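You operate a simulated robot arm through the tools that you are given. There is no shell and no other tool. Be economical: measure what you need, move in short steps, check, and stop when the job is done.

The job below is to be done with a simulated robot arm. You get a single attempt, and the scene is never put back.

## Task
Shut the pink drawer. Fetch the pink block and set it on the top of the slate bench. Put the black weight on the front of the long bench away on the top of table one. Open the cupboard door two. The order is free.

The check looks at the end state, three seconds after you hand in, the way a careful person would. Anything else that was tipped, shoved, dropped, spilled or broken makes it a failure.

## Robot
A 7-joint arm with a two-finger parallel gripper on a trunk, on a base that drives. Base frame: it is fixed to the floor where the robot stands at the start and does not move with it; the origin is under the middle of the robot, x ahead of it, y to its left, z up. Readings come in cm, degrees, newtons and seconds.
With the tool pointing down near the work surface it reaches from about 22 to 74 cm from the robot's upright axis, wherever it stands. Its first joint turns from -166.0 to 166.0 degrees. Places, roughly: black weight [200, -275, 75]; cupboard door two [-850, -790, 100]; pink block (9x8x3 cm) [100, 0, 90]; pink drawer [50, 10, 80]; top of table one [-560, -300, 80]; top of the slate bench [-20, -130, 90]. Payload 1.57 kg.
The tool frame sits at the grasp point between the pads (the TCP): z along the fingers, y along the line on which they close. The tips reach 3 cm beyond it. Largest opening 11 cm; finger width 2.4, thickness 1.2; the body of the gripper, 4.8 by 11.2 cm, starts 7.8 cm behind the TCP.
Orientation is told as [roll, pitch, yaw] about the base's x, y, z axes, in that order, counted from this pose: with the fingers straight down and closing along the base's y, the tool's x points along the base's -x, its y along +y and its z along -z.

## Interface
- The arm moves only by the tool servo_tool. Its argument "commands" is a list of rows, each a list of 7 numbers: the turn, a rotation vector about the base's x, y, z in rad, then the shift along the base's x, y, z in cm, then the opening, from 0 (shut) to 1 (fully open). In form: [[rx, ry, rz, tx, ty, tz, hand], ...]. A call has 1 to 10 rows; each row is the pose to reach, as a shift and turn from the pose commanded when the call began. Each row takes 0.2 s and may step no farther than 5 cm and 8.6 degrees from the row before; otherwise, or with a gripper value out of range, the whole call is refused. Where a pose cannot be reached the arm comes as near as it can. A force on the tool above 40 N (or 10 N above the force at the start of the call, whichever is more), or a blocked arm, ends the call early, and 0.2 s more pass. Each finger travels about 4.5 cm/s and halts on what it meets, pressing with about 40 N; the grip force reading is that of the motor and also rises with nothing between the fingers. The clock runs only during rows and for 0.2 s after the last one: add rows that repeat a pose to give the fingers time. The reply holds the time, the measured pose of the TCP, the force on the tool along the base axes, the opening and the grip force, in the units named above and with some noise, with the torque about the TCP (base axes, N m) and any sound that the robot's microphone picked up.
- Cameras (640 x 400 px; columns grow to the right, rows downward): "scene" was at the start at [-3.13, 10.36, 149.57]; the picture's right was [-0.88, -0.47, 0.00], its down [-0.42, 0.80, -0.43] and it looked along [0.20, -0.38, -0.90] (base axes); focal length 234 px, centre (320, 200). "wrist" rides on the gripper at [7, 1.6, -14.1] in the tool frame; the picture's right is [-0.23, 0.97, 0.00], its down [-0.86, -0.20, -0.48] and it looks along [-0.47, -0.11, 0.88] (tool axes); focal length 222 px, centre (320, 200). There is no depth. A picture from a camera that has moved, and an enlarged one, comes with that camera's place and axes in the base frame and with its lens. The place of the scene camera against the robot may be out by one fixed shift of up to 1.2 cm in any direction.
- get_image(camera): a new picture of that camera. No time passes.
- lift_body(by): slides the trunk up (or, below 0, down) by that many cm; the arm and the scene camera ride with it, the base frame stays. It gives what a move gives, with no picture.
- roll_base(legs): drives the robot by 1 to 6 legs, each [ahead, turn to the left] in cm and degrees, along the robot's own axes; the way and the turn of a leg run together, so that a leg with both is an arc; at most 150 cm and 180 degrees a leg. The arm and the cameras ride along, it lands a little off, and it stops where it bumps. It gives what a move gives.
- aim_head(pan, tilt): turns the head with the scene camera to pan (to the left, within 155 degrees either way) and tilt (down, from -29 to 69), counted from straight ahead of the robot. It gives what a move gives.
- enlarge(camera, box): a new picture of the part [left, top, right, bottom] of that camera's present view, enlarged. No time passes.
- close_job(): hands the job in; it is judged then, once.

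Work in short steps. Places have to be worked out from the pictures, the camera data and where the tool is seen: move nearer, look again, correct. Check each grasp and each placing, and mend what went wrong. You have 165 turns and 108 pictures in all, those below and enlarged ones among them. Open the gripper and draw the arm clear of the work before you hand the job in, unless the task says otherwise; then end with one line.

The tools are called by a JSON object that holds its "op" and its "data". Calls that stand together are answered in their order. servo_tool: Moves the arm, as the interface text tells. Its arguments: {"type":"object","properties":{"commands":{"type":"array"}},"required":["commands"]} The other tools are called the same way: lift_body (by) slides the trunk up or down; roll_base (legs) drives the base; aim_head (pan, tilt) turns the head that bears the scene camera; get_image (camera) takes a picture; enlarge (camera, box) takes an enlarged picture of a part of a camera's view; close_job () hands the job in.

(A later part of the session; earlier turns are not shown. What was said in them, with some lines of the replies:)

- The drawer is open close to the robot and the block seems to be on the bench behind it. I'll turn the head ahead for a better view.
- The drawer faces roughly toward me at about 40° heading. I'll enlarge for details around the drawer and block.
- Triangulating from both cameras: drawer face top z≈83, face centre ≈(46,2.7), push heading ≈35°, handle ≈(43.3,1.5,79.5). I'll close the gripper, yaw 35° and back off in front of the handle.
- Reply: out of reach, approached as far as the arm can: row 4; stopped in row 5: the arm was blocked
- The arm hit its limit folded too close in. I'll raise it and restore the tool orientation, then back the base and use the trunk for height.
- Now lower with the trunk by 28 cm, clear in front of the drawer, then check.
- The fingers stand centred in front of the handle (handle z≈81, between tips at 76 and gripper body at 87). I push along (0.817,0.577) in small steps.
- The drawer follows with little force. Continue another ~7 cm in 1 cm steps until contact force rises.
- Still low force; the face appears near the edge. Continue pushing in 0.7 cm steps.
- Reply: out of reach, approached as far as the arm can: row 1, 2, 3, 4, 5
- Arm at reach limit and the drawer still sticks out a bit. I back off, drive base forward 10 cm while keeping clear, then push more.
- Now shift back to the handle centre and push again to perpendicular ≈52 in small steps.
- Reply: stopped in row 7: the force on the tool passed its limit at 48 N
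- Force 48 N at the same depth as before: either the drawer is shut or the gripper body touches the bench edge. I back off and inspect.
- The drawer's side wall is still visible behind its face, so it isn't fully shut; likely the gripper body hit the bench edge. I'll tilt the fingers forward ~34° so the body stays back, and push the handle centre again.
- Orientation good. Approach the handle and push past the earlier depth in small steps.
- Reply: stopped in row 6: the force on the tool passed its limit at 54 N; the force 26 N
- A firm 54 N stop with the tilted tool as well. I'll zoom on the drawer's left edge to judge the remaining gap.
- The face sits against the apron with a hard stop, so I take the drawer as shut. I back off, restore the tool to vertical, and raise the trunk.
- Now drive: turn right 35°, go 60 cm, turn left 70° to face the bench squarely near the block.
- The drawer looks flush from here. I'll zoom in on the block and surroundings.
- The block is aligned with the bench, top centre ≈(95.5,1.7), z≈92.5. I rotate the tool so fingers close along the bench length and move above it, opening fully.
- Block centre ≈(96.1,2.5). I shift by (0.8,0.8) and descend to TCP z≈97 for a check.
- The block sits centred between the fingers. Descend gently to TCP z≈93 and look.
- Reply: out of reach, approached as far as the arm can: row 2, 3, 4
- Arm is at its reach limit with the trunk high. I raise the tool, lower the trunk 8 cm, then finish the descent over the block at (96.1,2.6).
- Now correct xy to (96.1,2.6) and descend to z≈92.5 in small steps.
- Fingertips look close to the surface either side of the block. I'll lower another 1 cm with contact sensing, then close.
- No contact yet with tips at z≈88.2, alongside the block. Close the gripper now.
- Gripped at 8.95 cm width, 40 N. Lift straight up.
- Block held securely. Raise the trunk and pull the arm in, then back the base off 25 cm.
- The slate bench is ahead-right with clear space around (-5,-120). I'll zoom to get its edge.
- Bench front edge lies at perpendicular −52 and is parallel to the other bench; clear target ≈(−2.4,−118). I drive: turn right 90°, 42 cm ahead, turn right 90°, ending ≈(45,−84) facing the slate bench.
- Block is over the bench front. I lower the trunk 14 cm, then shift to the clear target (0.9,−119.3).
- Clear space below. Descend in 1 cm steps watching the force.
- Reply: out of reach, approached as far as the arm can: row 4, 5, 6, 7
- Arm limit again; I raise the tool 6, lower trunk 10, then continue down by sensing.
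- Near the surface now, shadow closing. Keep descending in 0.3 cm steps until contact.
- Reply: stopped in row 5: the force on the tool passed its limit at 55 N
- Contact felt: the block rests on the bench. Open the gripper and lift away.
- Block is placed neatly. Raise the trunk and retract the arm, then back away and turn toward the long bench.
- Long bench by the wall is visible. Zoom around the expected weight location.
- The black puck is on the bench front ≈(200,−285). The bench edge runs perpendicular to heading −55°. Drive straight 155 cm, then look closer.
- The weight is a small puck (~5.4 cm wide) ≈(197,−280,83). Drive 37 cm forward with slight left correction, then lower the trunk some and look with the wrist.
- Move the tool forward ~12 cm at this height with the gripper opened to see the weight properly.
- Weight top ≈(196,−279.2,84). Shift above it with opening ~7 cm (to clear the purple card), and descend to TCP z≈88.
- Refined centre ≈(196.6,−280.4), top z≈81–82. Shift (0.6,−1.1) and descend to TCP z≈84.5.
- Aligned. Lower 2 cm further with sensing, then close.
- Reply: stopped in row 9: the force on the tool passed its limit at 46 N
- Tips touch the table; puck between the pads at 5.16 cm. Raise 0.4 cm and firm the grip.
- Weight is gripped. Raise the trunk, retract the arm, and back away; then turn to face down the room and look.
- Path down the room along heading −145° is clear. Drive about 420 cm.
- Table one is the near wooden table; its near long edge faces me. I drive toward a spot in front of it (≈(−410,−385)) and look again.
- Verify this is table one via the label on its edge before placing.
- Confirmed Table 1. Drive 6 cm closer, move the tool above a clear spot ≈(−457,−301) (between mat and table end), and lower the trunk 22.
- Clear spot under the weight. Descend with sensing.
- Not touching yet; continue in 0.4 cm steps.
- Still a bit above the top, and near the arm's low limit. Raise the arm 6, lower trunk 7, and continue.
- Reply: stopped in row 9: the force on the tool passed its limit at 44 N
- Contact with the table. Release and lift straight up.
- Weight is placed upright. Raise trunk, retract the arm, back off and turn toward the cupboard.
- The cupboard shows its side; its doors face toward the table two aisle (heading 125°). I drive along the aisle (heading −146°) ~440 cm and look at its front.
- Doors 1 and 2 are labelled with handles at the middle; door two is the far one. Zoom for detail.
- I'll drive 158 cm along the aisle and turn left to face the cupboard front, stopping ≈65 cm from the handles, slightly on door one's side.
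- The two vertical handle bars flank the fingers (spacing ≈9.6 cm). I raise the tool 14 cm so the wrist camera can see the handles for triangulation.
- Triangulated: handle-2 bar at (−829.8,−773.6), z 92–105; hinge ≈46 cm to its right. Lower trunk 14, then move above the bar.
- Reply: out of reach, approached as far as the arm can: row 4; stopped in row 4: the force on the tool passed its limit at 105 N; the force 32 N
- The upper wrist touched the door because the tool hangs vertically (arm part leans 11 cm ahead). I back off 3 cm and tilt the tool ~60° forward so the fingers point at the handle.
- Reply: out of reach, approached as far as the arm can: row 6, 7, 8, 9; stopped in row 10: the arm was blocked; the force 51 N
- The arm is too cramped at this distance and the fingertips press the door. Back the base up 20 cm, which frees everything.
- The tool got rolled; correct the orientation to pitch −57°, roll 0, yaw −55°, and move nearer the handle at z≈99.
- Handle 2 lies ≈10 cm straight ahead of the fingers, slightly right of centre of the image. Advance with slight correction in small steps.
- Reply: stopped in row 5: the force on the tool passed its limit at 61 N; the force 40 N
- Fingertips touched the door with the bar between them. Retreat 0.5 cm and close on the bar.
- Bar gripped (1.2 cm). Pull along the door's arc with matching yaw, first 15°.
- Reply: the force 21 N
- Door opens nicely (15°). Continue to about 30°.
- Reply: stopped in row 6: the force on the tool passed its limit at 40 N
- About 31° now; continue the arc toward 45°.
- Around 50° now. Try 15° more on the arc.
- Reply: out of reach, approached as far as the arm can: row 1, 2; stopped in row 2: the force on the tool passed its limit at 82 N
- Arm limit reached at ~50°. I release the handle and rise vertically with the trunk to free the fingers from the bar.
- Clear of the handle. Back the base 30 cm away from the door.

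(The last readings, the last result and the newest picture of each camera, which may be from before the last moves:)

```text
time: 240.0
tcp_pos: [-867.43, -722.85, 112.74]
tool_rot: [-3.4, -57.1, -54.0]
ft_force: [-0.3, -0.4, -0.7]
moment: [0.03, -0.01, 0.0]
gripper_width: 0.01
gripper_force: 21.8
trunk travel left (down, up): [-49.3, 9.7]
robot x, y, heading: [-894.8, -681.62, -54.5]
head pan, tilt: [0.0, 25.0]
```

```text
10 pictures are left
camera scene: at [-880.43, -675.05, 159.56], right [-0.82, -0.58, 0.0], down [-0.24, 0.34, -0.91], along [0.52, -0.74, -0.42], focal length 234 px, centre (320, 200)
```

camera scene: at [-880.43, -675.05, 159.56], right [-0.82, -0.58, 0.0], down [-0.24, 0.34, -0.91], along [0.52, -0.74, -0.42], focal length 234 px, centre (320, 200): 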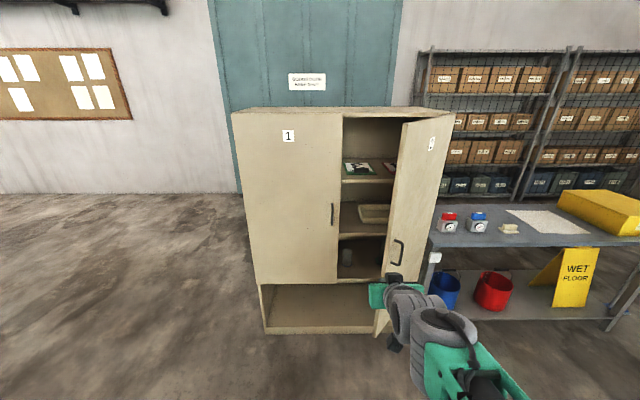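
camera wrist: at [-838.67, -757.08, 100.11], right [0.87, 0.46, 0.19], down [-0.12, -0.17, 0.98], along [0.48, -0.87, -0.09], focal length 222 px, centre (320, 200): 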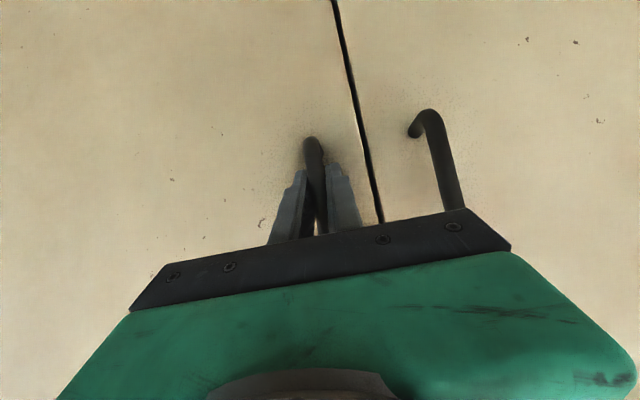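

Door free edge ≈(p −1136, lat 119); the tool is left of it. Drive forward 14 cm and extend the tool into the opening beside the door edge.

{"op": "roll_base", "data": {"legs": [[14, 0]]}}

{"op": "servo_tool", "data": {"commands": [[0.02, -0.02, 0, 3, -3, 0, 0], [0.03, -0.03, 0, 5.5, -6, 0, 0], [0.03, -0.03, 0, 8.5, -9.5, 0, 0], [0.03, -0.03, 0, 11.4, -12.7, 0, 0], [0.03, -0.03, 0, 11.4, -12.7, 0, 0]]}}

{"op": "get_image", "data": {"camera": "scene"}}

{"op": "get_image", "data": {"camera": "wrist"}}

```text
time: 241.3
tcp_pos: [-859.54, -734.17, 112.66]
tool_rot: [-3.4, -57.0, -54.1]
ft_force: [0.1, 0.6, -0.3]
moment: [-0.03, 0.01, -0.01]
gripper_width: 0.02
gripper_force: 21.7
trunk travel left (down, up): [-49.3, 9.7]
robot x, y, heading: [-887.0, -693.05, -54.7]
head pan, tilt: [0.0, 25.0]
```

```text
time: 242.5
tcp_pos: [-848.08, -746.84, 112.66]
tool_rot: [0.9, -56.6, -57.7]
ft_force: [-0.4, 0.1, 0.1]
moment: [0.01, -0.01, 0.06]
gripper_width: 0.01
gripper_force: 21.7
trunk travel left (down, up): [-49.3, 9.7]
robot x, y, heading: [-886.64, -692.8, -55.1]
head pan, tilt: [0.0, 25.0]
```

```text
9 pictures are left
camera scene: at [-872.41, -686.37, 159.56], right [-0.82, -0.58, 0.0], down [-0.24, 0.35, -0.91], along [0.52, -0.74, -0.42], focal length 234 px, centre (320, 200)
```

scene: 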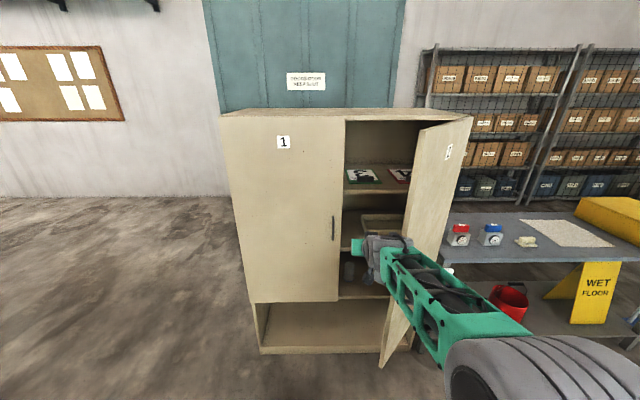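

```text
8 pictures are left
camera wrist: at [-855.38, -732.85, 114.59], right [0.88, 0.43, 0.2], down [-0.14, -0.17, 0.98], along [0.45, -0.89, -0.1], focal length 222 px, centre (320, 200)
```

wrist: 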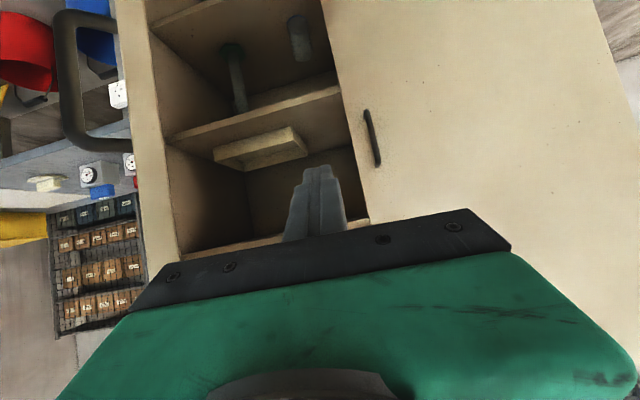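

Fingers are inside the opening with the door on their right. Push sideways (−n) to swing the door wider.

{"op": "servo_tool", "data": {"commands": [[0, 0, 0, -3.27, -2.31, 0, 0], [0, 0, 0, -6.54, -4.62, 0, 0], [0, 0, 0, -10.38, -6.1, 0, 0], [0, 0, 0, -13.4, -7.02, 0, 0], [0, 0, 0, -16.7, -7.53, 0, 0], [0, 0, 0, -20.04, -8.03, 0, 0], [0, 0, 0, -23.36, -8.54, 0, 0], [0, 0, 0, -26.7, -9.04, 0, 0], [0, 0, 0, -26.7, -9.04, 0, 0]]}}

{"op": "get_image", "data": {"camera": "scene"}}

```text
time: 243.7
tcp_pos: [-863.77, -753.6, 112.79]
tool_rot: [1.1, -56.6, -57.2]
ft_force: [0.3, 22.8, 4.8]
moment: [-1.61, -0.2, -0.87]
gripper_width: 0.04
gripper_force: 21.2
trunk travel left (down, up): [-49.3, 9.7]
robot x, y, heading: [-887.05, -692.78, -54.7]
head pan, tilt: [0.0, 25.0]
stopped in row 6: the force on the tool passed its limit at 46 N (the readings are from after the stop); the commanded pose is now the measured one
```

```text
7 pictures are left
camera scene: at [-872.45, -685.81, 159.55], right [-0.81, -0.58, 0.0], down [-0.25, 0.34, -0.91], along [0.53, -0.74, -0.42], focal length 234 px, centre (320, 200)
```

scene: 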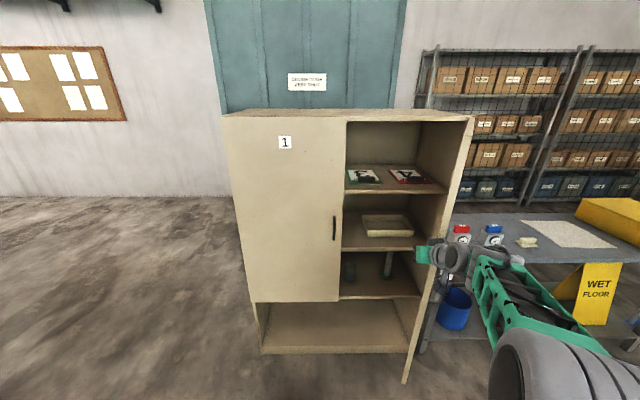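

Door is ~60° open; the palm caught the door edge. I retreat 3 cm and continue pushing with the finger flank, following the edge's arc.

{"op": "servo_tool", "data": {"commands": [[0, 0, 0, -1.73, 2.45, 0, 0], [0, 0, 0, -5.05, 1.95, 0, 0], [0, 0, 0, -8.36, 1.44, 0, 0], [0, 0, 0, -11.39, 0.53, 0, 0], [0, 0, 0, -14.42, -0.38, 0, 0], [0, 0, 0, -17.16, -1.72, 0, 0], [0, 0, 0, -19.6, -3.45, 0, 0], [0, 0, 0, -19.6, -3.45, 0, 0]]}}

{"op": "get_image", "data": {"camera": "scene"}}

```text
time: 245.5
tcp_pos: [-883.72, -757.51, 112.68]
tool_rot: [1.2, -56.5, -57.4]
ft_force: [-0.6, 0.2, 0.1]
moment: [-0.02, 0.01, -0.03]
gripper_width: 0.0
gripper_force: 21.1
trunk travel left (down, up): [-49.3, 9.7]
robot x, y, heading: [-886.74, -693.18, -54.9]
head pan, tilt: [0.0, 25.0]
```

```text
6 pictures are left
camera scene: at [-872.48, -686.31, 159.56], right [-0.82, -0.58, 0.0], down [-0.24, 0.34, -0.91], along [0.52, -0.74, -0.42], focal length 234 px, centre (320, 200)
```

scene: 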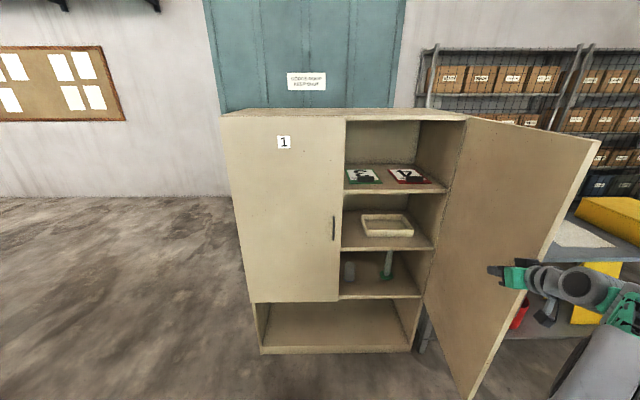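

Door two is open ~90°. Draw the tool away from the door and back the base off.

{"op": "servo_tool", "data": {"commands": [[0, 0, 0, 2.5, 1.8, 0, 0], [0, 0, 0, 5.5, 5, 0, 0.1], [0, 0, 0, 6, 9, 0, 0.3], [0, 0, 0, 6, 9, 0, 0.5], [0, 0, 0, 6, 9, 0, 0.5]]}}

{"op": "roll_base", "data": {"legs": [[-25, 0]]}}

{"op": "get_image", "data": {"camera": "scene"}}

```text
time: 246.7
tcp_pos: [-877.51, -748.45, 112.44]
tool_rot: [1.2, -56.4, -57.6]
ft_force: [-0.5, -1.2, 0.3]
moment: [-0.02, 0.0, 0.02]
gripper_width: 5.52
gripper_force: 0.0
trunk travel left (down, up): [-49.3, 9.7]
robot x, y, heading: [-886.84, -693.37, -54.8]
head pan, tilt: [0.0, 25.0]
```

```text
time: 248.5
tcp_pos: [-892.31, -727.92, 112.48]
tool_rot: [1.2, -56.5, -57.7]
ft_force: [-1.0, 0.4, 0.4]
moment: [-0.03, -0.01, -0.01]
gripper_width: 5.52
gripper_force: 0.1
trunk travel left (down, up): [-49.3, 9.7]
robot x, y, heading: [-901.28, -672.51, -54.8]
head pan, tilt: [0.0, 25.0]
```

```text
5 pictures are left
camera scene: at [-886.99, -665.76, 159.56], right [-0.82, -0.58, 0.0], down [-0.24, 0.35, -0.91], along [0.52, -0.74, -0.42], focal length 234 px, centre (320, 200)
```

scene: 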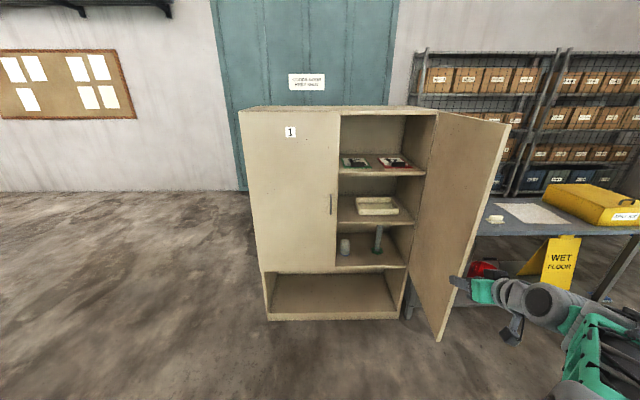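

The door stays open at about 90° and nothing else was disturbed. The gripper is open and clear, so I hand in.

{"op": "close_job", "data": {}}

```text
The job is handed in.
```

All four parts are done and handed in: the pink drawer is shut against its stop, the pink block is on the slate bench, the black weight is on table one, and cupboard door two is open about 90°.
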